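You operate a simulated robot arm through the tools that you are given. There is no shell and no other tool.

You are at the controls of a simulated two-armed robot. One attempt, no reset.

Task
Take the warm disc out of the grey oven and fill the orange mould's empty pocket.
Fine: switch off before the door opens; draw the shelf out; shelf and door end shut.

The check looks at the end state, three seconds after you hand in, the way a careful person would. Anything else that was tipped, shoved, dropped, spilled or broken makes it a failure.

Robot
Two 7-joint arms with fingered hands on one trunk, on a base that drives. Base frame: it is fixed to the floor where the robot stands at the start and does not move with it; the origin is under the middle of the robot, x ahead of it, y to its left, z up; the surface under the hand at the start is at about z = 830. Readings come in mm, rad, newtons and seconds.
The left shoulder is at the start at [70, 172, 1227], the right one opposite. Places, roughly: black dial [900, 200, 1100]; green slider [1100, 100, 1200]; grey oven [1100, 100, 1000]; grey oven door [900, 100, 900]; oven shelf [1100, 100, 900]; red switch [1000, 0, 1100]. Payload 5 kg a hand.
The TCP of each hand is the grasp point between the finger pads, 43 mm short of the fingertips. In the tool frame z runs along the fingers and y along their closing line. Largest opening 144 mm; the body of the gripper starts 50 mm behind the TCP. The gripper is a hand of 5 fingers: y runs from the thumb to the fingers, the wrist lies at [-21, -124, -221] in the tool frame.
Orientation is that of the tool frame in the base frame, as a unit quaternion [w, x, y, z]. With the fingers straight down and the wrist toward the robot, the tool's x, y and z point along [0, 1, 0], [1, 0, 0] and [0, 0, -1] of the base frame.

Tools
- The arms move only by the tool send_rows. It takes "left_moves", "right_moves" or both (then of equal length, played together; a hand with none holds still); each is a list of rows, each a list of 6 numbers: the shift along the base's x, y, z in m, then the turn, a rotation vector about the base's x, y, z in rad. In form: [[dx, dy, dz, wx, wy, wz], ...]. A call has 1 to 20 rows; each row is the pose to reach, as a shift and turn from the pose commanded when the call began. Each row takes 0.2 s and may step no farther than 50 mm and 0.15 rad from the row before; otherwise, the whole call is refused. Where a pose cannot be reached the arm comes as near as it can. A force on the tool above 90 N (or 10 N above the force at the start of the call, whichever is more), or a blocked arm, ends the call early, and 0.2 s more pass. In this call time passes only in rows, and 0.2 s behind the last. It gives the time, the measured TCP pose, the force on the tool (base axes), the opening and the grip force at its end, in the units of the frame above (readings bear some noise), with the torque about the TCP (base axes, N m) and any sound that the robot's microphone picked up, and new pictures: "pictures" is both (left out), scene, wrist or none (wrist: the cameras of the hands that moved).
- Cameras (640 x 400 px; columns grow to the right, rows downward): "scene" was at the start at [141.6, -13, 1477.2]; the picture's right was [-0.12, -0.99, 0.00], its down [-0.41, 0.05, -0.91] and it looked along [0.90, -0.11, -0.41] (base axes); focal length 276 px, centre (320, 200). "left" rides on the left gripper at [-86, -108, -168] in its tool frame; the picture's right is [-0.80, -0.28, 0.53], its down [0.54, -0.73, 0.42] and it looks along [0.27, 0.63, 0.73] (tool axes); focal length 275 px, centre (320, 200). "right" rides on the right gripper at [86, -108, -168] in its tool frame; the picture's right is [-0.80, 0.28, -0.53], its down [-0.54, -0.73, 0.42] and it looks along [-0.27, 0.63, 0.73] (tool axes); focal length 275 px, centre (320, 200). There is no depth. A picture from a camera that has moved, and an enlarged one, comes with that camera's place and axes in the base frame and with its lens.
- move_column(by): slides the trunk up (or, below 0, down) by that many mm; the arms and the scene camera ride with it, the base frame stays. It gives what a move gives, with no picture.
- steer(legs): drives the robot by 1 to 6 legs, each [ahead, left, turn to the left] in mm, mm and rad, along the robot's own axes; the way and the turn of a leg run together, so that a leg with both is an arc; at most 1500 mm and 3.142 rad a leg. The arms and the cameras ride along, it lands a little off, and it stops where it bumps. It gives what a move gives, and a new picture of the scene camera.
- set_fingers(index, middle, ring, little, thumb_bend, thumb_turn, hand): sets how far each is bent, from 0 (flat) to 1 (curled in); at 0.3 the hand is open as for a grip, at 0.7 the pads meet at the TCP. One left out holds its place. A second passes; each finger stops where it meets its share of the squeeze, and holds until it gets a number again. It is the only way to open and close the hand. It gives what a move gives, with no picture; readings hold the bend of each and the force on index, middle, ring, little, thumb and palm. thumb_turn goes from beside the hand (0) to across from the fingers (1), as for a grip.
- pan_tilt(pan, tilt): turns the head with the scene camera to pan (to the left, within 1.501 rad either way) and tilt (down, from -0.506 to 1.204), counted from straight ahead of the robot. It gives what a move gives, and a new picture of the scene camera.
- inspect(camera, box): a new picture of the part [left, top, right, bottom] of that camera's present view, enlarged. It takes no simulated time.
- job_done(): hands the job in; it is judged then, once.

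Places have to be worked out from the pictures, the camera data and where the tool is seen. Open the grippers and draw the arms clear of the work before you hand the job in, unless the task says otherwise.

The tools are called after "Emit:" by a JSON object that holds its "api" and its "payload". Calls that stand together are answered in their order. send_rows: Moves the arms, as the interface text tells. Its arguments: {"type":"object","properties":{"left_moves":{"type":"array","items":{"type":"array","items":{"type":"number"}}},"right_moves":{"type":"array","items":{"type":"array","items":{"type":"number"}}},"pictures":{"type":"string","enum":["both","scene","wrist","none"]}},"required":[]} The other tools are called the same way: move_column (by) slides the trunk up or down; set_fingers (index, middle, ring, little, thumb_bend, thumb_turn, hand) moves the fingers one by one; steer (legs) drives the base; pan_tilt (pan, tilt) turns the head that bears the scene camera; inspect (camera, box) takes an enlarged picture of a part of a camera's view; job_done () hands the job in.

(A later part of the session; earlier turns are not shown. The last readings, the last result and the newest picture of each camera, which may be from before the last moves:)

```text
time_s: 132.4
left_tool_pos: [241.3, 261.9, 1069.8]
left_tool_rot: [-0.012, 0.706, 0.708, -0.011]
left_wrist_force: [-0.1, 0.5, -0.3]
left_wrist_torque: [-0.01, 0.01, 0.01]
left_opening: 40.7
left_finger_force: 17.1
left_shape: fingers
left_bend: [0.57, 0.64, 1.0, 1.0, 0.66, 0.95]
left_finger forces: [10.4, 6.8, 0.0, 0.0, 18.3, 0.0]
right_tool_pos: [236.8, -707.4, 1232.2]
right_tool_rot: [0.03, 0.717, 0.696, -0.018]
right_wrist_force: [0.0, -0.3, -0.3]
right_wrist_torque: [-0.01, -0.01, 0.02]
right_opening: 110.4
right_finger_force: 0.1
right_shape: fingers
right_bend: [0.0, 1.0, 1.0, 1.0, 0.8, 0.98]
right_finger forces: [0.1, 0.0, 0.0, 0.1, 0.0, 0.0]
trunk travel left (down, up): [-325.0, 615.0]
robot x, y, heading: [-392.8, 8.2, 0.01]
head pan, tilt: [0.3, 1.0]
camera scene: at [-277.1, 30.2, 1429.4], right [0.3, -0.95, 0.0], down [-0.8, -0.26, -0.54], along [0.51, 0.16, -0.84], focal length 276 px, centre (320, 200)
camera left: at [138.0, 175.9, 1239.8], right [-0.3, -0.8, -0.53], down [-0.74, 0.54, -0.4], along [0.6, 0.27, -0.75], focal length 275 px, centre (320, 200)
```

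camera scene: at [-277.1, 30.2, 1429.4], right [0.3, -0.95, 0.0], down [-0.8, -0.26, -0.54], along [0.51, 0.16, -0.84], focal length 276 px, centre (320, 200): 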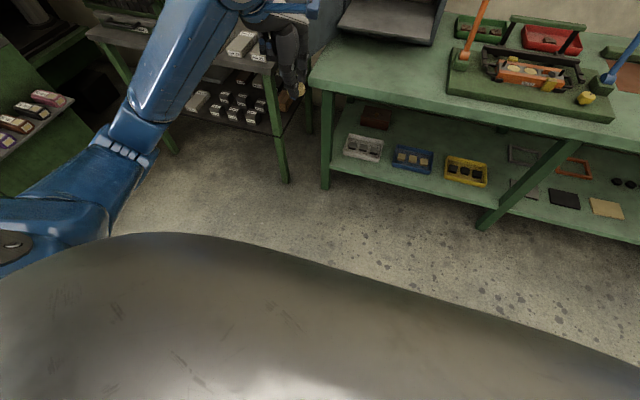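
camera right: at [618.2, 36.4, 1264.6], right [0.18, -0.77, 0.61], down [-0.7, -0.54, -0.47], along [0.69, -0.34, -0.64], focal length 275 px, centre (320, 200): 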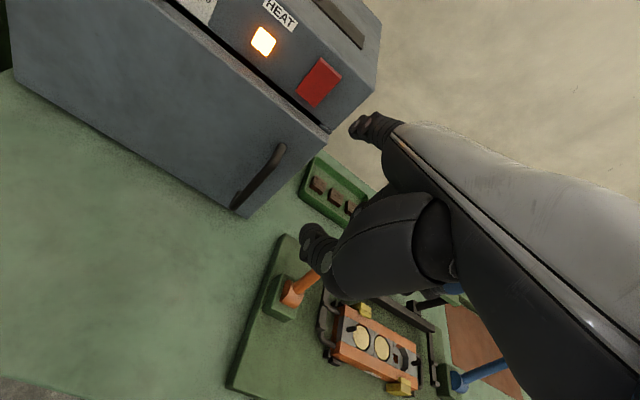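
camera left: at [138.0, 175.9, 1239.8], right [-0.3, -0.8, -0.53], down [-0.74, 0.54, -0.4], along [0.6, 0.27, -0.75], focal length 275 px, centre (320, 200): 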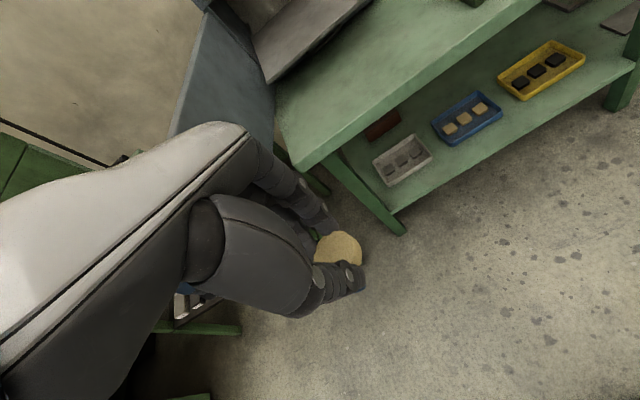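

Driving right, then forward, so the mould lies in the left hand's comfortable zone.

Emit:
{"api": "steer", "payload": {"legs": [[0, -738, 0], [370, 0, 0]]}}

Emit:
{"api": "pan_tilt", "payload": {"pan": 0.3, "tilt": 0.65}}

```text
time_s: 138.4
left_tool_pos: [623.2, -463.3, 1069.7]
left_tool_rot: [-0.013, 0.704, 0.71, -0.01]
left_wrist_force: [0.4, 0.0, -0.3]
left_wrist_torque: [-0.02, 0.02, -0.02]
left_opening: 40.7
left_finger_force: 17.7
left_shape: fingers
left_bend: [0.57, 0.64, 1.0, 1.0, 0.66, 0.95]
left_finger forces: [10.3, 6.7, 0.0, 0.1, 18.3, 0.1]
right_tool_pos: [626.9, -1431.7, 1233.2]
right_tool_rot: [0.029, 0.714, 0.699, -0.017]
right_wrist_force: [-0.2, -0.3, 0.2]
right_wrist_torque: [0.0, 0.01, 0.02]
right_opening: 110.4
right_finger_force: 0.0
right_shape: fingers
right_bend: [0.0, 1.0, 1.0, 1.0, 0.8, 0.98]
right_finger forces: [0.0, 0.0, 0.1, 0.0, 0.0, 0.1]
trunk travel left (down, up): [-325.0, 615.0]
robot x, y, heading: [-5.4, -718.8, 0.017]
head pan, tilt: [0.3, 1.0]
camera scene: at [108.0, -698.9, 1429.5], right [0.31, -0.95, 0.0], down [-0.8, -0.26, -0.54], along [0.51, 0.17, -0.84], focal length 276 px, centre (320, 200)
```

scene: 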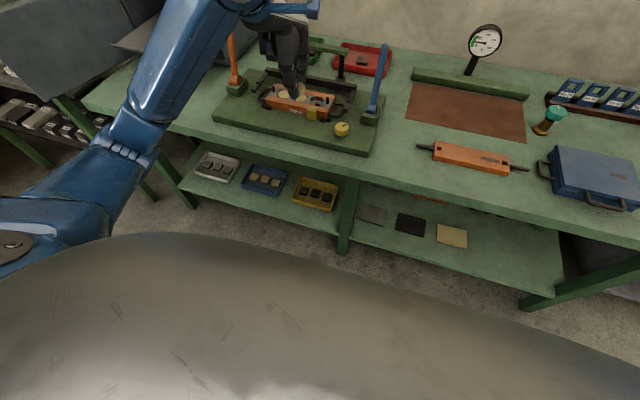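

```text
time_s: 139.2
left_tool_pos: [625.4, -463.2, 1069.8]
left_tool_rot: [-0.012, 0.703, 0.711, -0.01]
left_wrist_force: [0.0, 0.5, -0.1]
left_wrist_torque: [0.01, 0.01, 0.02]
left_opening: 40.4
left_finger_force: 17.7
left_shape: fingers
left_bend: [0.57, 0.64, 1.0, 1.0, 0.66, 0.95]
left_finger forces: [10.3, 6.8, 0.0, 0.0, 18.3, 0.0]
right_tool_pos: [627.4, -1431.6, 1230.8]
right_tool_rot: [0.028, 0.715, 0.699, -0.017]
right_wrist_force: [-0.1, -0.3, 0.0]
right_wrist_torque: [-0.02, -0.01, -0.02]
right_opening: 110.6
right_finger_force: 0.0
right_shape: fingers
right_bend: [0.0, 1.0, 1.0, 1.0, 0.8, 0.98]
right_finger forces: [0.1, 0.1, 0.0, 0.1, 0.0, 0.0]
trunk travel left (down, up): [-325.0, 615.0]
robot x, y, heading: [-4.7, -720.2, 0.014]
head pan, tilt: [0.3, 0.649]
camera scene: at [124.0, -693.6, 1457.1], right [0.31, -0.95, 0.0], down [-0.58, -0.19, -0.8], along [0.76, 0.25, -0.61], focal length 276 px, centre (320, 200)
```

scene: 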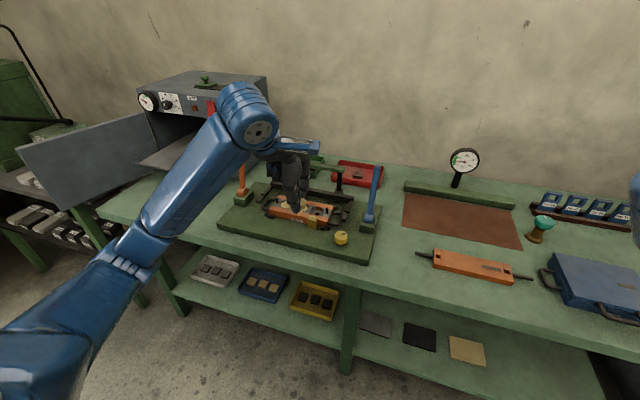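

The disc is still firmly held. I'll look at the mould with the wrist camera and the scene camera to fix the pocket's position.

Emit:
{"api": "inspect", "payload": {"camera": "left", "box": [0, 0, 640, 400]}}

Emit:
{"api": "inspect", "payload": {"camera": "scene", "box": [210, 150, 400, 270]}}

```text
1.00 times, centred on (320, 200) of left (not enlarged: the box is as wide or as high as the picture)
camera zoom: at [521.8, -550.4, 1239.9], right [-0.29, -0.8, -0.53], down [-0.74, 0.54, -0.4], along [0.6, 0.28, -0.75], focal length 275 px, centre (320, 200)
```

zoom: 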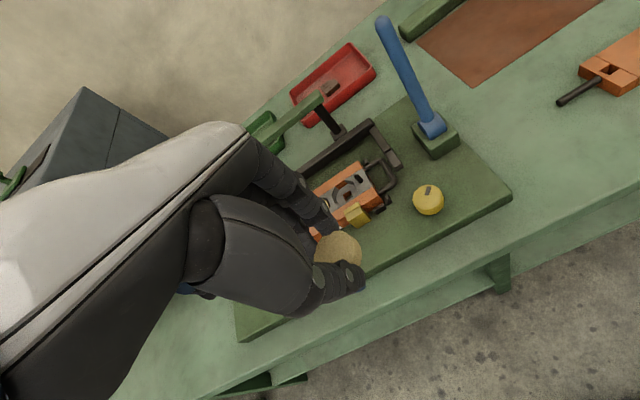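

```text
3.33 times, centred on (305, 210) of scene
camera zoom: at [124.0, -693.6, 1457.1], right [0.31, -0.95, 0.0], down [-0.58, -0.19, -0.8], along [0.76, 0.25, -0.61], focal length 918 px, centre (370, 167)
```

zoom: 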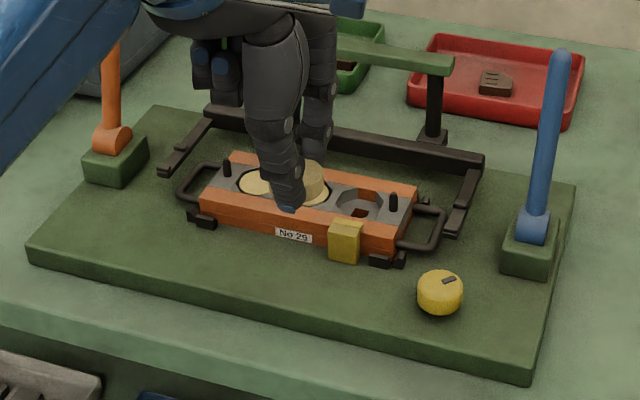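

I'll zoom the wrist camera onto the pocket for an accurate fix.

Emit:
{"api": "inspect", "payload": {"camera": "left", "box": [300, 140, 420, 240]}}

Emit:
{"api": "inspect", "payload": {"camera": "scene", "box": [290, 195, 345, 235]}}

```text
4.00 times, centred on (360, 190) of left
camera zoom: at [521.8, -550.4, 1239.9], right [-0.29, -0.8, -0.53], down [-0.74, 0.54, -0.4], along [0.6, 0.28, -0.75], focal length 1101 px, centre (160, 240)
```

zoom: 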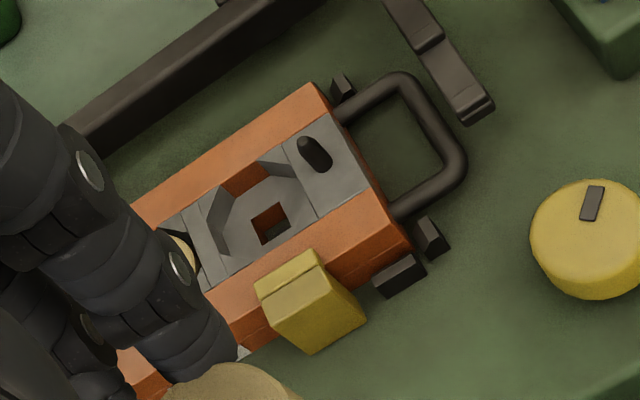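

```text
10.00 times, centred on (318, 215) of scene
camera zoom: at [124.0, -693.6, 1457.1], right [0.31, -0.95, 0.0], down [-0.58, -0.19, -0.8], along [0.76, 0.25, -0.61], focal length 2755 px, centre (345, 50)
```

zoom: 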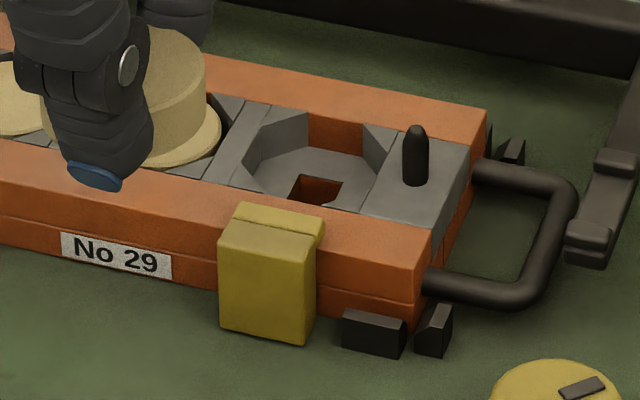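

The pocket centre triangulates to about (800.6, −462.5, 870). The disc's centre sits about (−7, +8) mm from the TCP in the tool frame, with its bottom 51 mm below. I'll yaw the hand −45° while moving above the pocket, staying 80 mm up.

Emit:
{"api": "send_rows", "payload": {"left_moves": [[0.025, 0.002, -0.005, 0, 0, -0.13], [0.055, 0.004, -0.015, 0, 0, -0.26], [0.085, 0.006, -0.025, 0, 0, -0.39], [0.115, 0.008, -0.04, 0, 0, -0.52], [0.145, 0.01, -0.055, 0, 0, -0.65], [0.165, 0.011, -0.065, 0, 0, -0.785], [0.174, 0.0115, -0.07, 0, 0, -0.785]], "pictures": "both"}}

Emit:
{"api": "inspect", "payload": {"camera": "scene", "box": [230, 130, 390, 260]}}

Emit:
{"api": "inspect", "payload": {"camera": "left", "box": [240, 140, 480, 340]}}

```text
time_s: 140.8
left_tool_pos: [798.7, -451.3, 1001.0]
left_tool_rot: [-0.015, 0.922, 0.388, -0.004]
left_wrist_force: [-0.4, -0.3, -0.6]
left_wrist_torque: [0.02, -0.01, 0.01]
left_opening: 40.6
left_finger_force: 18.0
left_shape: fingers
left_bend: [0.57, 0.64, 1.0, 1.0, 0.66, 0.95]
left_finger forces: [10.4, 7.0, 0.1, 0.0, 18.3, 0.1]
right_tool_pos: [628.1, -1432.5, 1230.5]
right_tool_rot: [0.028, 0.716, 0.698, -0.017]
right_wrist_force: [0.3, -0.8, -0.6]
right_wrist_torque: [-0.02, -0.03, -0.01]
right_opening: 110.8
right_finger_force: 0.0
right_shape: fingers
right_bend: [0.0, 1.0, 1.0, 1.0, 0.8, 0.98]
right_finger forces: [0.0, 0.0, 0.1, 0.0, 0.0, 0.0]
trunk travel left (down, up): [-325.0, 615.0]
robot x, y, heading: [-8.5, -717.2, 0.012]
head pan, tilt: [0.3, 0.649]
camera scene: at [124.4, -693.7, 1457.2], right [0.31, -0.95, 0.0], down [-0.58, -0.19, -0.8], along [0.76, 0.25, -0.6], focal length 276 px, centre (320, 200)
camera left: at [664.0, -440.4, 1170.5], right [-0.77, -0.36, -0.53], down [-0.15, 0.91, -0.4], along [0.62, -0.23, -0.75], focal length 275 px, centre (320, 200)
```

scene: 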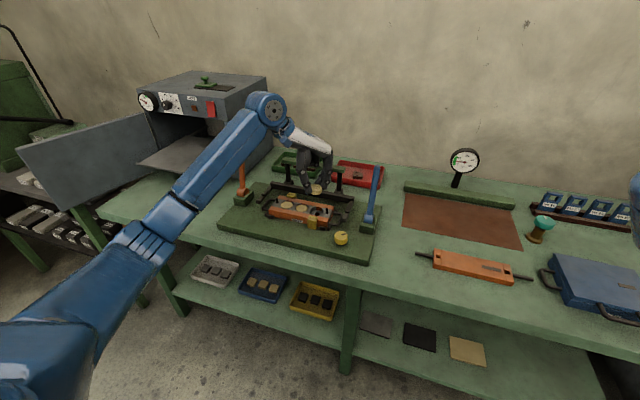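
left: 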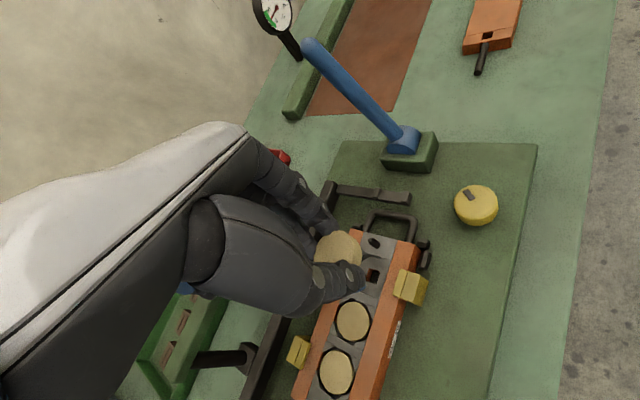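

```text
3.08 times, centred on (310, 195) of scene
camera zoom: at [124.4, -693.7, 1457.2], right [0.31, -0.95, 0.0], down [-0.58, -0.19, -0.8], along [0.76, 0.25, -0.6], focal length 848 px, centre (351, 215)
```

zoom: 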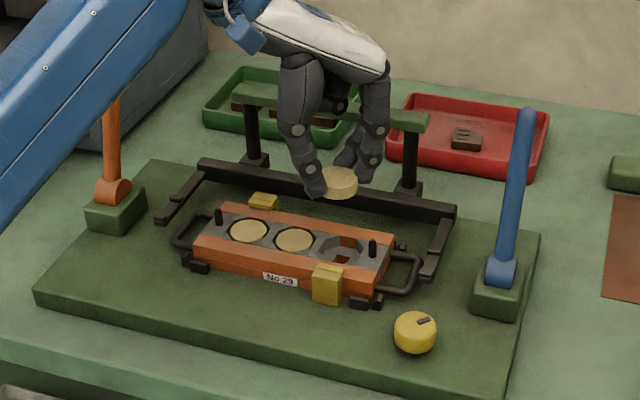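

```text
2.00 times, centred on (360, 240) of left
camera zoom: at [664.0, -440.4, 1170.5], right [-0.77, -0.36, -0.53], down [-0.15, 0.91, -0.4], along [0.62, -0.23, -0.75], focal length 551 px, centre (240, 120)
```

zoom: 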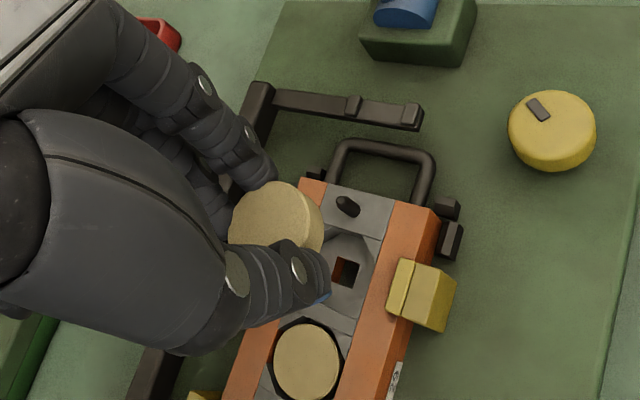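

An excellent view of the pocket from this angle. I'll zoom in for a precise relative measurement between the held disc and the pocket.

Emit:
{"api": "inspect", "payload": {"camera": "left", "box": [300, 200, 420, 300]}}

Emit:
{"api": "inspect", "payload": {"camera": "left", "box": [280, 240, 400, 400]}}

Emit:
{"api": "inspect", "payload": {"camera": "scene", "box": [280, 170, 345, 225]}}

```text
4.00 times, centred on (360, 250) of left
camera zoom: at [664.0, -440.4, 1170.5], right [-0.77, -0.36, -0.53], down [-0.15, 0.91, -0.4], along [0.62, -0.23, -0.75], focal length 1101 px, centre (160, 0)
```

zoom: 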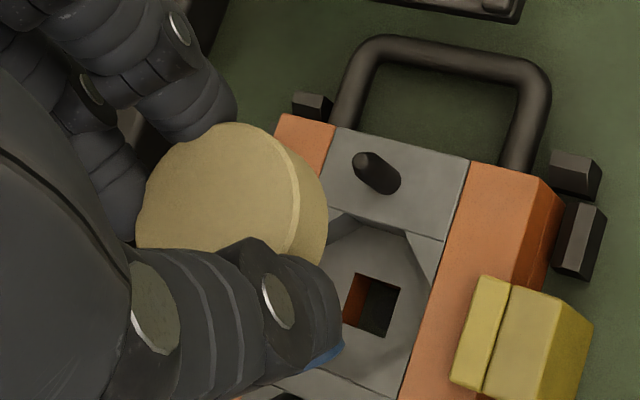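

```text
2.50 times, centred on (340, 320) of left
camera zoom: at [664.0, -440.4, 1170.5], right [-0.77, -0.36, -0.53], down [-0.15, 0.91, -0.4], along [0.62, -0.23, -0.75], focal length 688 px, centre (270, -100)
```

zoom: 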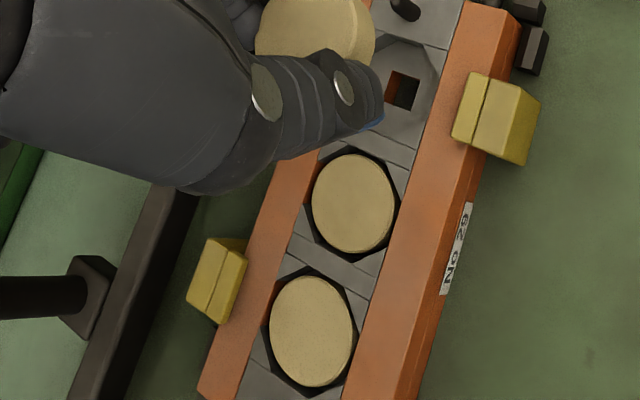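

```text
7.27 times, centred on (312, 198) of scene
camera zoom: at [124.4, -693.7, 1457.2], right [0.31, -0.95, 0.0], down [-0.58, -0.19, -0.8], along [0.76, 0.25, -0.6], focal length 2004 px, centre (374, 218)
```

zoom: 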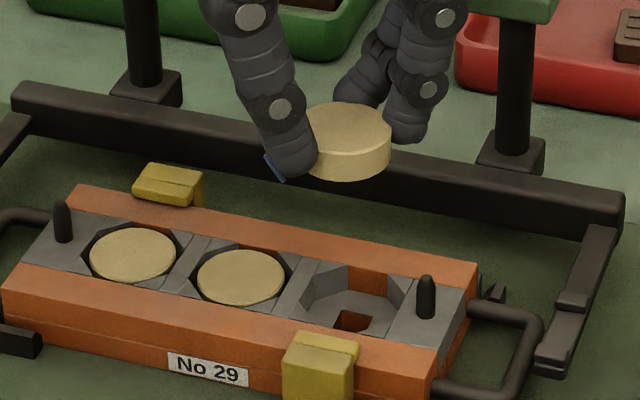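

Triangulating with the wrist camera's two views puts the pocket at about (812.7, −455.6), with its rim near z≈861. I'll shift the hand to match and descend to about 33 mm above it.

Emit:
{"api": "send_rows", "payload": {"left_moves": [[0.007, 0.002, -0.015, 0, 0, 0], [0.0135, 0.005, -0.035, 0, 0, 0], [0.0135, 0.005, -0.056, 0, 0, 0]], "pictures": "wrist"}}

Emit:
{"api": "inspect", "payload": {"camera": "left", "box": [300, 190, 420, 290]}}

Emit:
{"api": "inspect", "payload": {"camera": "scene", "box": [280, 180, 345, 235]}}

```text
time_s: 141.6
left_tool_pos: [811.1, -446.2, 944.4]
left_tool_rot: [-0.015, 0.922, 0.388, -0.004]
left_wrist_force: [-0.3, -0.5, -0.3]
left_wrist_torque: [-0.03, 0.0, 0.01]
left_opening: 40.4
left_finger_force: 17.8
left_shape: fingers
left_bend: [0.57, 0.64, 1.0, 1.0, 0.66, 0.95]
left_finger forces: [10.5, 7.1, 0.1, 0.0, 18.3, 0.0]
right_tool_pos: [626.6, -1431.5, 1231.0]
right_tool_rot: [0.03, 0.715, 0.699, -0.018]
right_wrist_force: [-0.3, 0.1, 0.1]
right_wrist_torque: [0.02, -0.03, -0.01]
right_opening: 110.6
right_finger_force: 0.1
right_shape: fingers
right_bend: [0.0, 1.0, 1.0, 1.0, 0.8, 0.98]
right_finger forces: [0.1, 0.0, 0.1, 0.0, 0.0, 0.0]
trunk travel left (down, up): [-325.0, 615.0]
robot x, y, heading: [-9.4, -722.7, 0.015]
head pan, tilt: [0.3, 0.649]
camera left: at [678.0, -435.5, 1114.0], right [-0.77, -0.36, -0.53], down [-0.15, 0.9, -0.4], along [0.62, -0.23, -0.75], focal length 275 px, centre (320, 200)
```

left: 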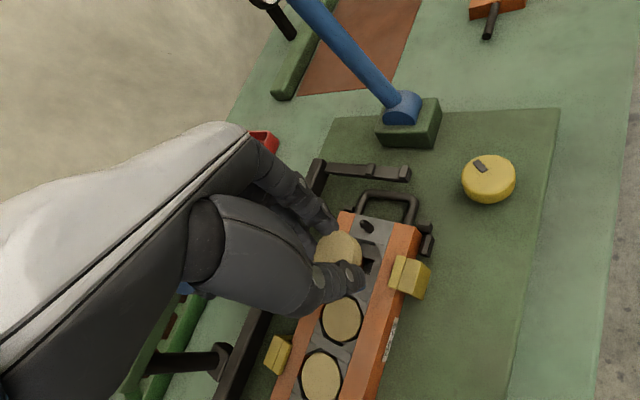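

```text
4.00 times, centred on (360, 240) of left
camera zoom: at [678.0, -435.5, 1114.0], right [-0.77, -0.36, -0.53], down [-0.15, 0.9, -0.4], along [0.62, -0.23, -0.75], focal length 1101 px, centre (160, 40)
```

zoom: 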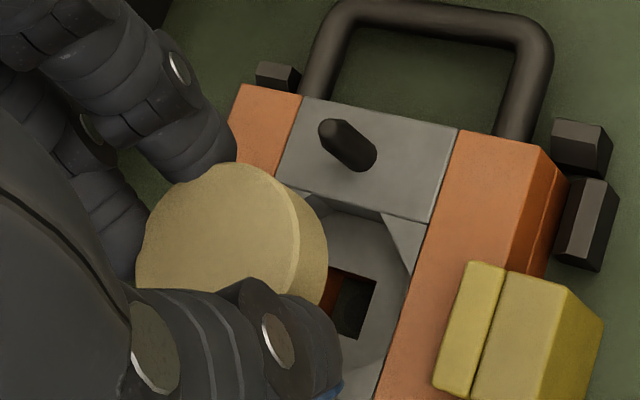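

```text
7.27 times, centred on (312, 208) of scene
camera zoom: at [124.6, -693.3, 1457.2], right [0.31, -0.95, 0.0], down [-0.58, -0.19, -0.8], along [0.76, 0.25, -0.61], focal length 2004 px, centre (374, 146)
```

zoom: 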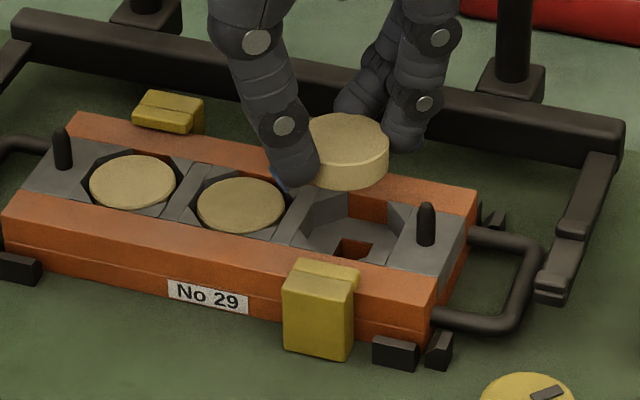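

I'll take one more zoom on the two seated discs, to extrapolate the third pocket's centre relative to the held disc.

Emit:
{"api": "inspect", "payload": {"camera": "left", "box": [270, 230, 430, 400]}}

Emit:
{"api": "inspect", "payload": {"camera": "left", "box": [300, 210, 380, 290]}}

```text
2.35 times, centred on (350, 315) of left
camera zoom: at [678.0, -435.5, 1114.0], right [-0.77, -0.36, -0.53], down [-0.15, 0.9, -0.4], along [0.62, -0.23, -0.75], focal length 648 px, centre (249, -71)
```

zoom: 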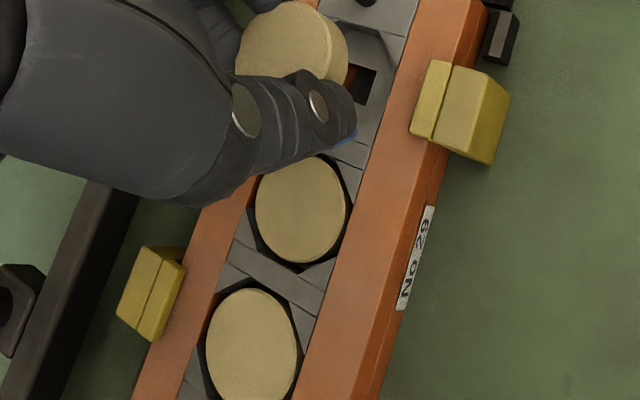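

```text
5.00 times, centred on (340, 250) of left
camera zoom: at [678.0, -435.5, 1114.0], right [-0.77, -0.36, -0.53], down [-0.15, 0.9, -0.4], along [0.62, -0.23, -0.75], focal length 1376 px, centre (220, -50)
```

zoom: 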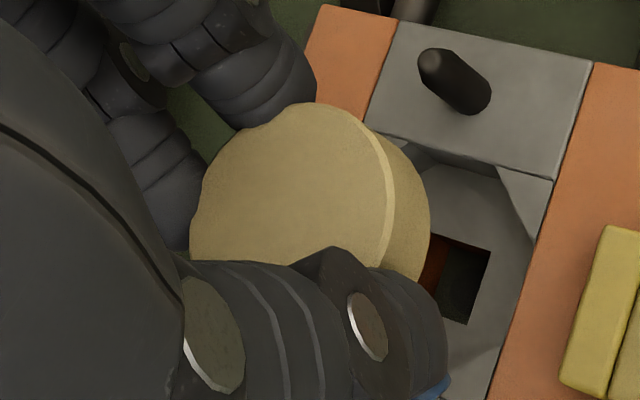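

Combining both cameras, the rim is at about z≈854 with the pocket at about (812, −456.3), so the held disc needs to shift roughly (+2.5, −3.3) mm. I'll make that correction and descend to about 14 mm above the rim.

Emit:
{"api": "send_rows", "payload": {"left_moves": [[0.0025, -0.0033, -0.008, 0, 0, 0], [0.0025, -0.0033, -0.018, 0, 0, 0], [0.0025, -0.0033, -0.026, 0, 0, 0]], "pictures": "wrist"}}

Emit:
{"api": "inspect", "payload": {"camera": "left", "box": [290, 190, 410, 290]}}

Emit:
{"api": "inspect", "payload": {"camera": "scene", "box": [285, 185, 340, 230]}}

```text
time_s: 142.4
left_tool_pos: [814.2, -448.7, 918.3]
left_tool_rot: [-0.015, 0.921, 0.388, -0.004]
left_wrist_force: [-0.5, 0.2, 0.1]
left_wrist_torque: [0.0, 0.0, 0.0]
left_opening: 40.6
left_finger_force: 17.9
left_shape: fingers
left_bend: [0.57, 0.64, 1.0, 1.0, 0.66, 0.95]
left_finger forces: [10.5, 7.1, 0.0, 0.1, 18.4, 0.0]
right_tool_pos: [627.7, -1431.3, 1231.5]
right_tool_rot: [0.029, 0.715, 0.698, -0.016]
right_wrist_force: [0.0, 0.4, -0.6]
right_wrist_torque: [-0.02, 0.01, -0.02]
right_opening: 110.7
right_finger_force: 0.1
right_shape: fingers
right_bend: [0.0, 1.0, 1.0, 1.0, 0.8, 0.98]
right_finger forces: [0.1, 0.1, 0.0, 0.1, 0.0, 0.1]
trunk travel left (down, up): [-325.0, 615.0]
robot x, y, heading: [-10.7, -723.0, 0.014]
head pan, tilt: [0.3, 0.649]
camera left: at [679.5, -438.6, 1087.9], right [-0.77, -0.36, -0.53], down [-0.15, 0.91, -0.4], along [0.62, -0.23, -0.75], focal length 275 px, centre (320, 200)
```

left: 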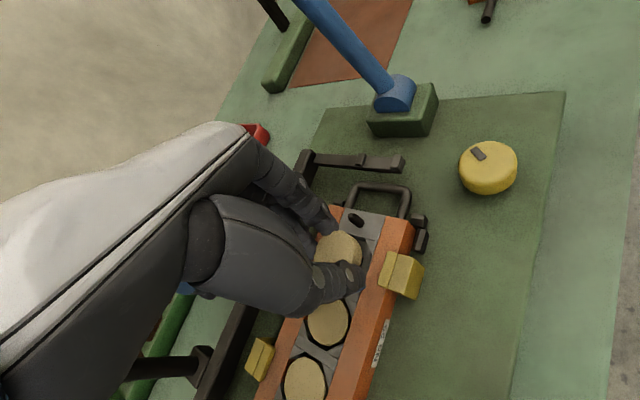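

```text
4.00 times, centred on (350, 240) of left
camera zoom: at [679.5, -438.6, 1087.9], right [-0.77, -0.36, -0.53], down [-0.15, 0.91, -0.4], along [0.62, -0.23, -0.75], focal length 1101 px, centre (200, 40)
```

zoom: 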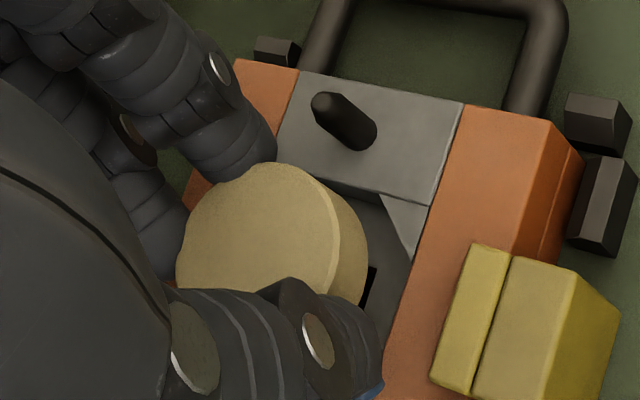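

```text
8.89 times, centred on (312, 208) of scene
camera zoom: at [124.4, -693.6, 1457.2], right [0.31, -0.95, 0.0], down [-0.58, -0.19, -0.8], along [0.76, 0.25, -0.6], focal length 2449 px, centre (387, 133)
```

zoom: 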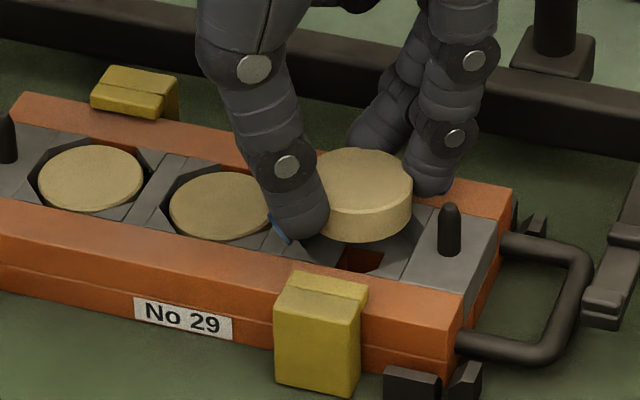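

In the scene view the held disc lines up with the pocket to within a millimetre or two. I'll double-check along the mould's long axis with a zoom on the seated discs from the wrist camera.

Emit:
{"api": "inspect", "payload": {"camera": "left", "box": [260, 200, 420, 400]}}

Emit:
{"api": "inspect", "payload": {"camera": "scene", "box": [300, 195, 335, 222]}}

```text
2.00 times, centred on (340, 300) of left
camera zoom: at [679.5, -438.6, 1087.9], right [-0.77, -0.36, -0.53], down [-0.15, 0.91, -0.4], along [0.62, -0.23, -0.75], focal length 551 px, centre (280, 0)
```

zoom: 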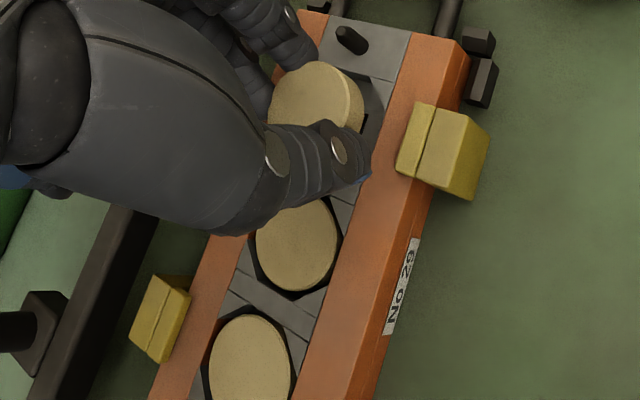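

```text
14.81 times, centred on (318, 208) of scene
camera zoom: at [124.4, -693.6, 1457.2], right [0.31, -0.95, 0.0], down [-0.58, -0.19, -0.8], along [0.76, 0.25, -0.6], focal length 4082 px, centre (357, 74)
```

zoom: 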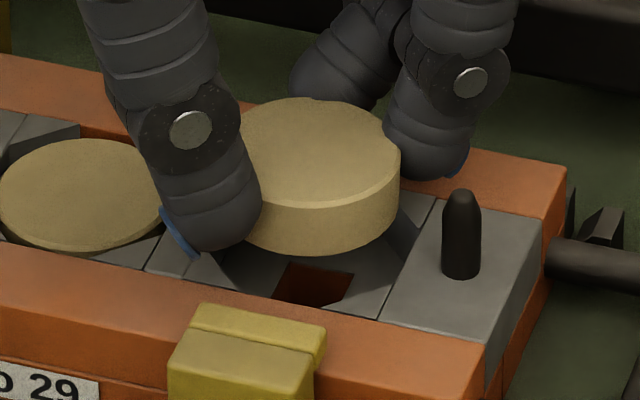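

I'll zoom at the web seam just beyond the thumb to settle the pocket's left boundary in the wrist view.

Emit:
{"api": "inspect", "payload": {"camera": "left", "box": [330, 230, 400, 310]}}

```text
5.00 times, centred on (365, 270) of left
camera zoom: at [679.5, -438.6, 1087.9], right [-0.77, -0.36, -0.53], down [-0.15, 0.91, -0.4], along [0.62, -0.23, -0.75], focal length 1376 px, centre (95, -150)
```

zoom: 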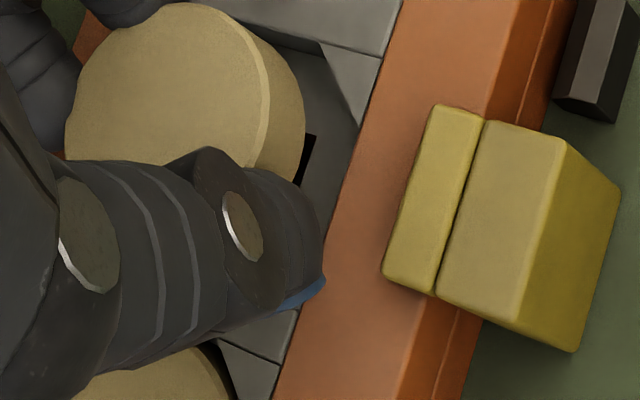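

Both views agree to within about 2 mm, so I'll apply the averaged correction (+1.8, −0.6) and descend slowly, watching the vertical force.

Emit:
{"api": "send_rows", "payload": {"left_moves": [[0.001, -0.0003, -0.003, 0, 0, 0], [0.0018, -0.0006, -0.006, 0, 0, 0], [0.0018, -0.0006, -0.009, 0, 0, 0]], "pictures": "none"}}

Emit:
{"api": "inspect", "payload": {"camera": "scene", "box": [300, 195, 335, 222]}}

Emit:
{"api": "inspect", "payload": {"camera": "left", "box": [320, 210, 400, 300]}}

```text
time_s: 143.2
left_tool_pos: [815.4, -450.4, 910.1]
left_tool_rot: [-0.014, 0.921, 0.389, -0.004]
left_wrist_force: [0.9, -1.3, 0.2]
left_wrist_torque: [-0.03, -0.05, -0.03]
left_opening: 40.5
left_finger_force: 17.5
left_shape: fingers
left_bend: [0.57, 0.64, 1.0, 1.0, 0.66, 0.95]
left_finger forces: [10.5, 7.4, 0.1, 0.1, 18.6, 0.0]
right_tool_pos: [627.7, -1432.7, 1231.6]
right_tool_rot: [0.029, 0.715, 0.699, -0.017]
right_wrist_force: [0.2, -0.1, -0.1]
right_wrist_torque: [-0.03, -0.01, 0.03]
right_opening: 110.5
right_finger_force: 0.1
right_shape: fingers
right_bend: [0.0, 1.0, 1.0, 1.0, 0.8, 0.98]
right_finger forces: [0.0, 0.0, 0.0, 0.1, 0.0, 0.1]
trunk travel left (down, up): [-325.0, 615.0]
robot x, y, heading: [-12.4, -719.1, 0.013]
head pan, tilt: [0.3, 0.649]
```

```text
14.81 times, centred on (318, 208) of scene
camera zoom: at [124.0, -693.6, 1457.3], right [0.31, -0.95, 0.0], down [-0.57, -0.19, -0.8], along [0.76, 0.25, -0.6], focal length 4082 px, centre (357, 74)
```

zoom: 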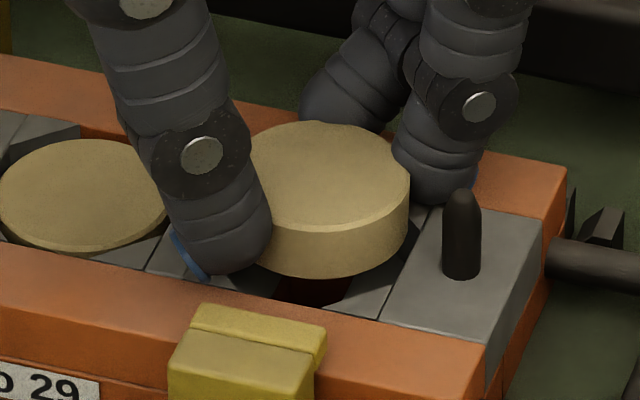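

```text
4.44 times, centred on (360, 255) of left
camera zoom: at [681.6, -439.9, 1079.6], right [-0.77, -0.36, -0.53], down [-0.15, 0.9, -0.4], along [0.62, -0.23, -0.75], focal length 1224 px, centre (142, -44)
```

zoom: 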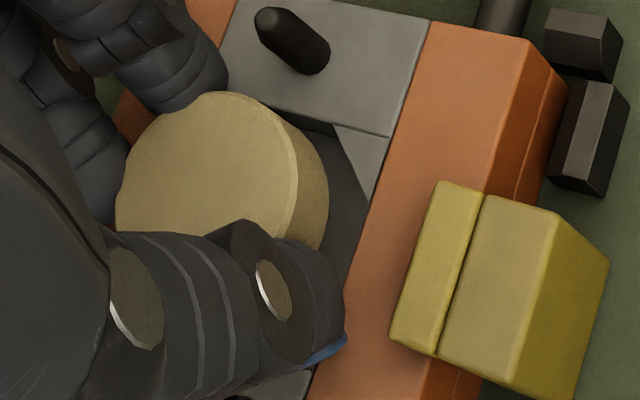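

Alignment is within about 1 mm in both views. I'll nudge 0.7 mm left and keep descending in 1.5 mm steps.

Emit:
{"api": "send_rows", "payload": {"left_moves": [[0.0, 0.0007, -0.0015, 0, 0, 0], [0.0, 0.0007, -0.003, 0, 0, 0], [0.0, 0.0007, -0.0045, 0, 0, 0]], "pictures": "none"}}

Emit:
{"api": "inspect", "payload": {"camera": "scene", "box": [300, 195, 335, 222]}}

Emit:
{"api": "inspect", "payload": {"camera": "left", "box": [320, 210, 400, 300]}}

```text
time_s: 144.0
left_tool_pos: [816.1, -450.4, 908.6]
left_tool_rot: [-0.014, 0.922, 0.388, -0.003]
left_wrist_force: [2.1, 0.0, 22.5]
left_wrist_torque: [-0.64, -0.46, 0.09]
left_opening: 40.5
left_finger_force: 25.5
left_shape: fingers
left_bend: [0.57, 0.64, 1.0, 1.0, 0.66, 0.95]
left_finger forces: [23.3, 8.4, 0.0, 0.1, 19.4, 0.0]
right_tool_pos: [626.0, -1432.9, 1232.2]
right_tool_rot: [0.029, 0.714, 0.699, -0.017]
right_wrist_force: [0.1, -1.1, 0.5]
right_wrist_torque: [0.04, -0.03, 0.01]
right_opening: 110.6
right_finger_force: 0.0
right_shape: fingers
right_bend: [0.0, 1.0, 1.0, 1.0, 0.8, 0.98]
right_finger forces: [0.0, 0.1, 0.1, 0.0, 0.1, 0.0]
trunk travel left (down, up): [-325.0, 615.0]
robot x, y, heading: [-5.7, -719.7, 0.012]
head pan, tilt: [0.3, 0.649]
```

```text
14.81 times, centred on (318, 208) of scene
camera zoom: at [121.9, -694.4, 1457.7], right [0.31, -0.95, 0.0], down [-0.57, -0.19, -0.8], along [0.76, 0.25, -0.6], focal length 4082 px, centre (357, 74)
```

zoom: 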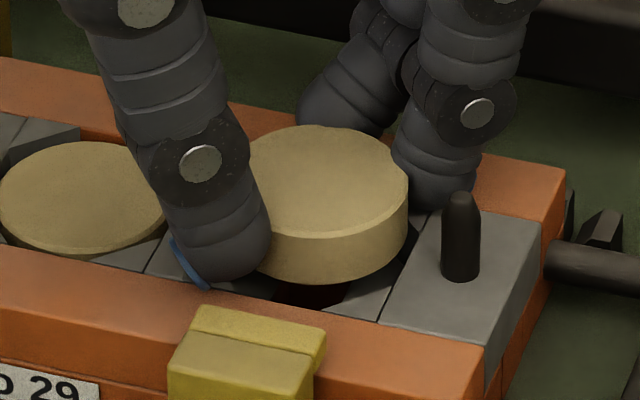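

```text
4.44 times, centred on (360, 255) of left
camera zoom: at [680.2, -439.7, 1077.8], right [-0.77, -0.36, -0.53], down [-0.15, 0.9, -0.4], along [0.62, -0.23, -0.75], focal length 1224 px, centre (142, -44)
```

zoom: 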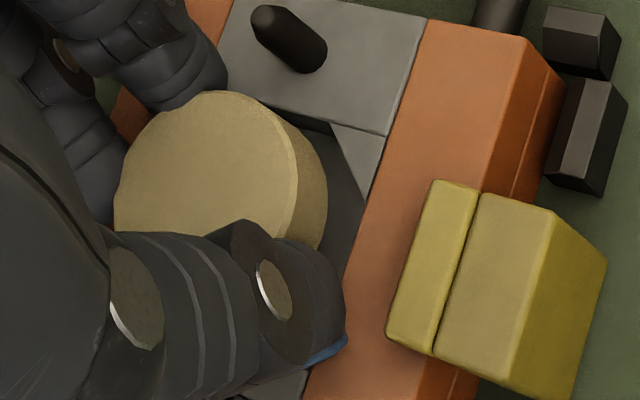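

Contact came from the index tip on the land, at TCP z≈908.6. Measuring the disc's visible side shows it's about 13 mm thick, not 18, so my parallax correction was off: both views now say the disc sits about 5.5 mm too far back (+x). I'll raise and shift.

Emit:
{"api": "send_rows", "payload": {"left_moves": [[0.0, 0.0, 0.004, 0, 0, 0], [-0.002, 0.0002, 0.008, 0, 0, 0], [-0.0055, 0.0005, 0.008, 0, 0, 0]], "pictures": "none"}}

Emit:
{"api": "inspect", "payload": {"camera": "scene", "box": [300, 195, 335, 222]}}

Emit:
{"api": "inspect", "payload": {"camera": "left", "box": [320, 210, 400, 300]}}

```text
time_s: 144.8
left_tool_pos: [809.7, -448.6, 911.0]
left_tool_rot: [-0.016, 0.922, 0.387, -0.006]
left_wrist_force: [0.6, 0.1, -0.3]
left_wrist_torque: [0.01, 0.02, -0.01]
left_opening: 40.7
left_finger_force: 18.3
left_shape: fingers
left_bend: [0.57, 0.64, 1.0, 1.0, 0.66, 0.95]
left_finger forces: [9.8, 7.7, 0.0, 0.0, 18.4, 0.0]
right_tool_pos: [627.3, -1431.3, 1232.6]
right_tool_rot: [0.029, 0.715, 0.698, -0.017]
right_wrist_force: [0.3, -0.1, -0.8]
right_wrist_torque: [-0.03, 0.02, -0.01]
right_opening: 110.7
right_finger_force: 0.1
right_shape: fingers
right_bend: [0.0, 1.0, 1.0, 1.0, 0.8, 0.98]
right_finger forces: [0.1, 0.0, 0.0, 0.0, 0.0, 0.0]
trunk travel left (down, up): [-325.0, 615.0]
robot x, y, heading: [-11.0, -716.9, 0.016]
head pan, tilt: [0.3, 0.649]
```

```text
14.81 times, centred on (318, 208) of scene
camera zoom: at [124.2, -693.3, 1457.0], right [0.31, -0.95, 0.0], down [-0.58, -0.19, -0.8], along [0.76, 0.25, -0.6], focal length 4082 px, centre (357, 74)
```

zoom: 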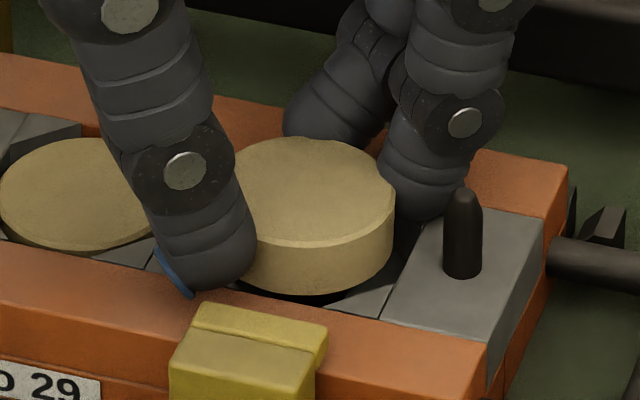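

```text
4.44 times, centred on (360, 255) of left
camera zoom: at [675.5, -438.3, 1080.0], right [-0.77, -0.36, -0.53], down [-0.15, 0.91, -0.4], along [0.62, -0.23, -0.75], focal length 1224 px, centre (142, -44)
```

zoom: 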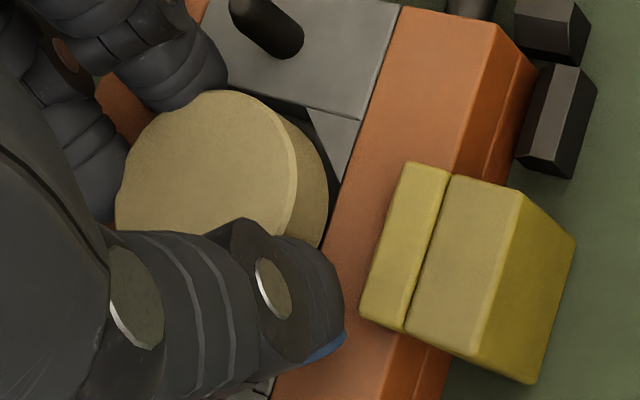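

That slightly overshot: both views now suggest moving back about (+2.5, −0.5). I'll apply that and re-check before lowering.

Emit:
{"api": "send_rows", "payload": {"left_moves": [[0.0012, -0.0003, 0.0, 0, 0, 0], [0.0025, -0.0005, 0.0, 0, 0, 0]], "pictures": "none"}}

Emit:
{"api": "inspect", "payload": {"camera": "scene", "box": [300, 195, 335, 222]}}

Emit:
{"api": "inspect", "payload": {"camera": "left", "box": [310, 200, 390, 290]}}

```text
time_s: 145.4
left_tool_pos: [813.2, -449.7, 912.7]
left_tool_rot: [-0.016, 0.922, 0.388, -0.004]
left_wrist_force: [-0.2, 0.4, -0.4]
left_wrist_torque: [0.03, 0.03, 0.0]
left_opening: 40.7
left_finger_force: 17.5
left_shape: fingers
left_bend: [0.57, 0.64, 1.0, 1.0, 0.66, 0.95]
left_finger forces: [9.9, 7.8, 0.0, 0.1, 18.4, 0.0]
right_tool_pos: [626.6, -1431.6, 1231.3]
right_tool_rot: [0.029, 0.715, 0.698, -0.017]
right_wrist_force: [0.1, -0.4, 0.1]
right_wrist_torque: [0.01, -0.01, 0.0]
right_opening: 110.5
right_finger_force: 0.2
right_shape: fingers
right_bend: [0.0, 1.0, 1.0, 1.0, 0.8, 0.98]
right_finger forces: [0.1, 0.1, 0.0, 0.0, 0.0, 0.1]
trunk travel left (down, up): [-325.0, 615.0]
robot x, y, heading: [-10.9, -718.9, 0.014]
head pan, tilt: [0.3, 0.649]
```

```text
14.81 times, centred on (318, 208) of scene
camera zoom: at [124.5, -693.6, 1457.1], right [0.31, -0.95, 0.0], down [-0.58, -0.19, -0.8], along [0.76, 0.25, -0.6], focal length 4082 px, centre (357, 74)
```

zoom: 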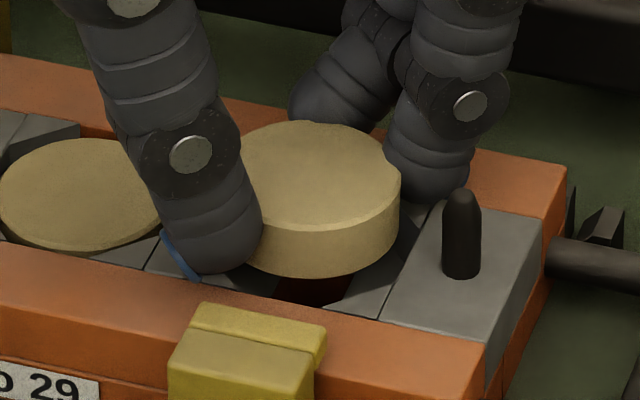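

```text
4.44 times, centred on (350, 245) of left
camera zoom: at [678.8, -438.5, 1081.7], right [-0.77, -0.36, -0.53], down [-0.15, 0.91, -0.4], along [0.62, -0.23, -0.75], focal length 1224 px, centre (187, 0)
```

zoom: 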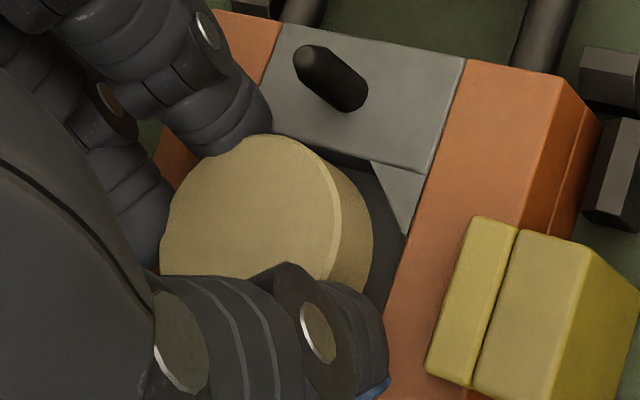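

Within about 1.5 mm now. I'll move back 1 mm and lower until light contact.

Emit:
{"api": "send_rows", "payload": {"left_moves": [[-0.001, 0.0, -0.0015, 0, 0, 0], [-0.001, 0.0, -0.003, 0, 0, 0], [-0.001, 0.0, -0.004, 0, 0, 0]], "pictures": "none"}}

Emit:
{"api": "inspect", "payload": {"camera": "scene", "box": [300, 195, 335, 222]}}

Emit:
{"api": "inspect", "payload": {"camera": "left", "box": [310, 200, 390, 290]}}

```text
time_s: 146.2
left_tool_pos: [811.9, -449.4, 909.6]
left_tool_rot: [-0.013, 0.921, 0.388, -0.004]
left_wrist_force: [-0.7, 0.8, 3.5]
left_wrist_torque: [-0.09, -0.06, 0.03]
left_opening: 40.6
left_finger_force: 20.5
left_shape: fingers
left_bend: [0.57, 0.64, 1.0, 1.0, 0.66, 0.95]
left_finger forces: [13.7, 8.1, 0.0, 0.0, 18.7, 0.0]
right_tool_pos: [626.4, -1431.9, 1231.7]
right_tool_rot: [0.029, 0.715, 0.699, -0.017]
right_wrist_force: [-0.4, 0.2, 0.0]
right_wrist_torque: [0.0, 0.01, 0.0]
right_opening: 110.3
right_finger_force: 0.2
right_shape: fingers
right_bend: [0.0, 1.0, 1.0, 1.0, 0.8, 0.98]
right_finger forces: [0.1, 0.0, 0.0, 0.0, 0.1, 0.0]
trunk travel left (down, up): [-325.0, 615.0]
robot x, y, heading: [-9.1, -718.1, 0.013]
head pan, tilt: [0.3, 0.649]
```

```text
14.81 times, centred on (318, 208) of scene
camera zoom: at [123.9, -693.6, 1457.3], right [0.31, -0.95, 0.0], down [-0.57, -0.19, -0.8], along [0.76, 0.25, -0.6], focal length 4082 px, centre (357, 74)
```

zoom: 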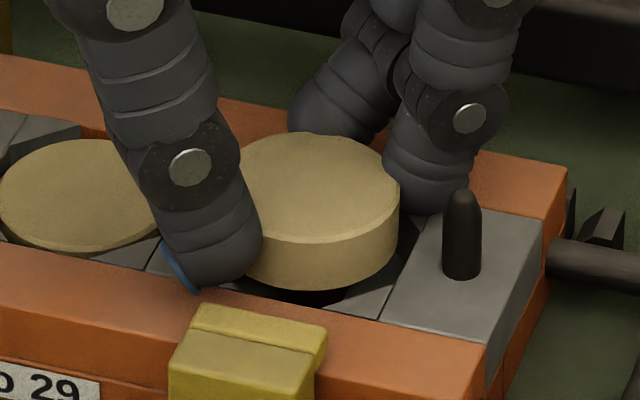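

```text
4.44 times, centred on (350, 245) of left
camera zoom: at [677.7, -438.4, 1078.7], right [-0.77, -0.36, -0.53], down [-0.15, 0.9, -0.4], along [0.62, -0.23, -0.75], focal length 1224 px, centre (187, 0)
```

zoom: 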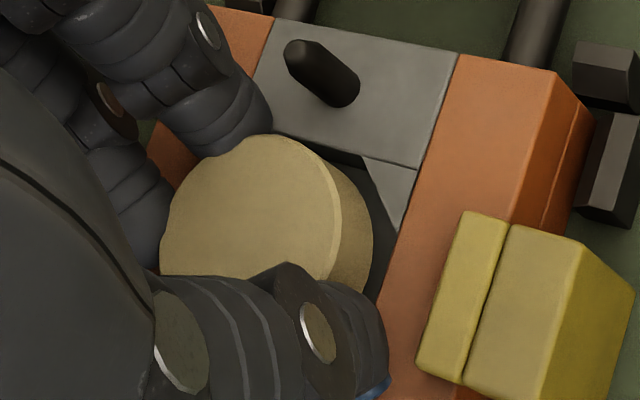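

Very light contact (3.5 N) on the back-right side. I'll zoom in to see whether it's the index tip or the disc's edge that touches.

Emit:
{"api": "inspect", "payload": {"camera": "scene", "box": [310, 198, 328, 212]}}

Emit:
{"api": "inspect", "payload": {"camera": "scene", "box": [303, 205, 325, 222]}}

Emit:
{"api": "inspect", "payload": {"camera": "left", "box": [345, 220, 385, 260]}}

```text
16.00 times, centred on (319, 205) of scene
camera zoom: at [123.9, -693.6, 1457.3], right [0.31, -0.95, 0.0], down [-0.57, -0.19, -0.8], along [0.76, 0.25, -0.6], focal length 4408 px, centre (336, 120)
```

zoom: 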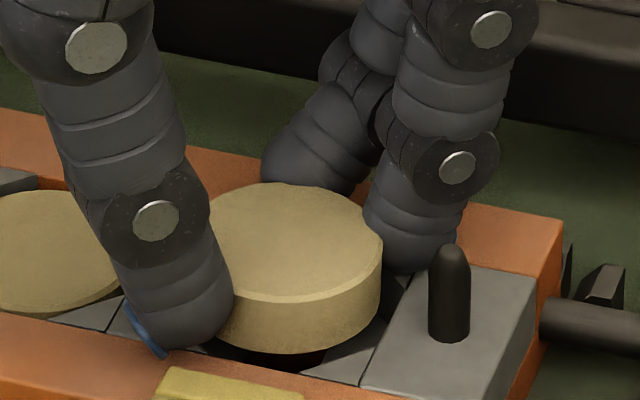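

```text
16.00 times, centred on (314, 214) of scene
camera zoom: at [123.9, -693.6, 1457.3], right [0.31, -0.95, 0.0], down [-0.57, -0.19, -0.8], along [0.76, 0.25, -0.6], focal length 4408 px, centre (416, -16)
```

zoom: 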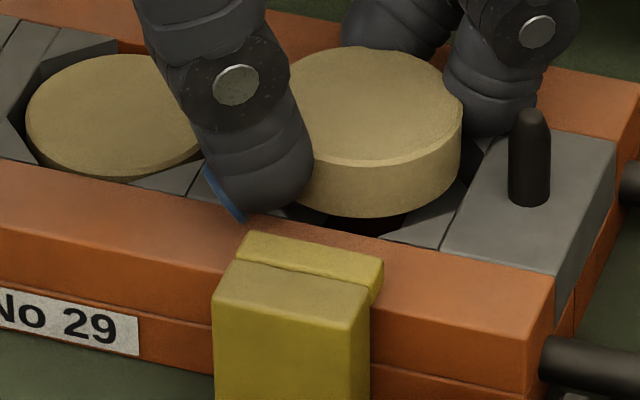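

```text
10.00 times, centred on (365, 240) of left
camera zoom: at [677.7, -438.4, 1078.7], right [-0.77, -0.36, -0.53], down [-0.15, 0.9, -0.4], along [0.62, -0.23, -0.75], focal length 2753 px, centre (-130, -200)
```

zoom: 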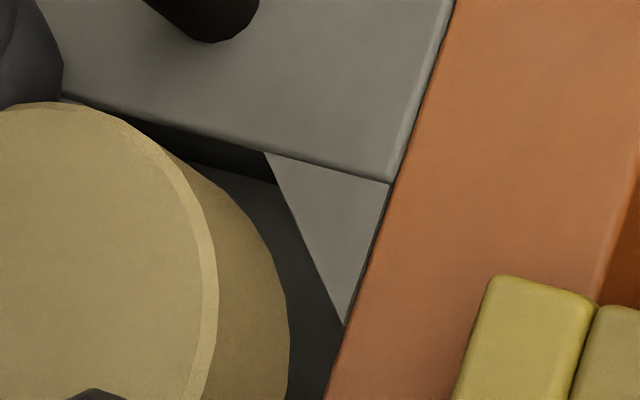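

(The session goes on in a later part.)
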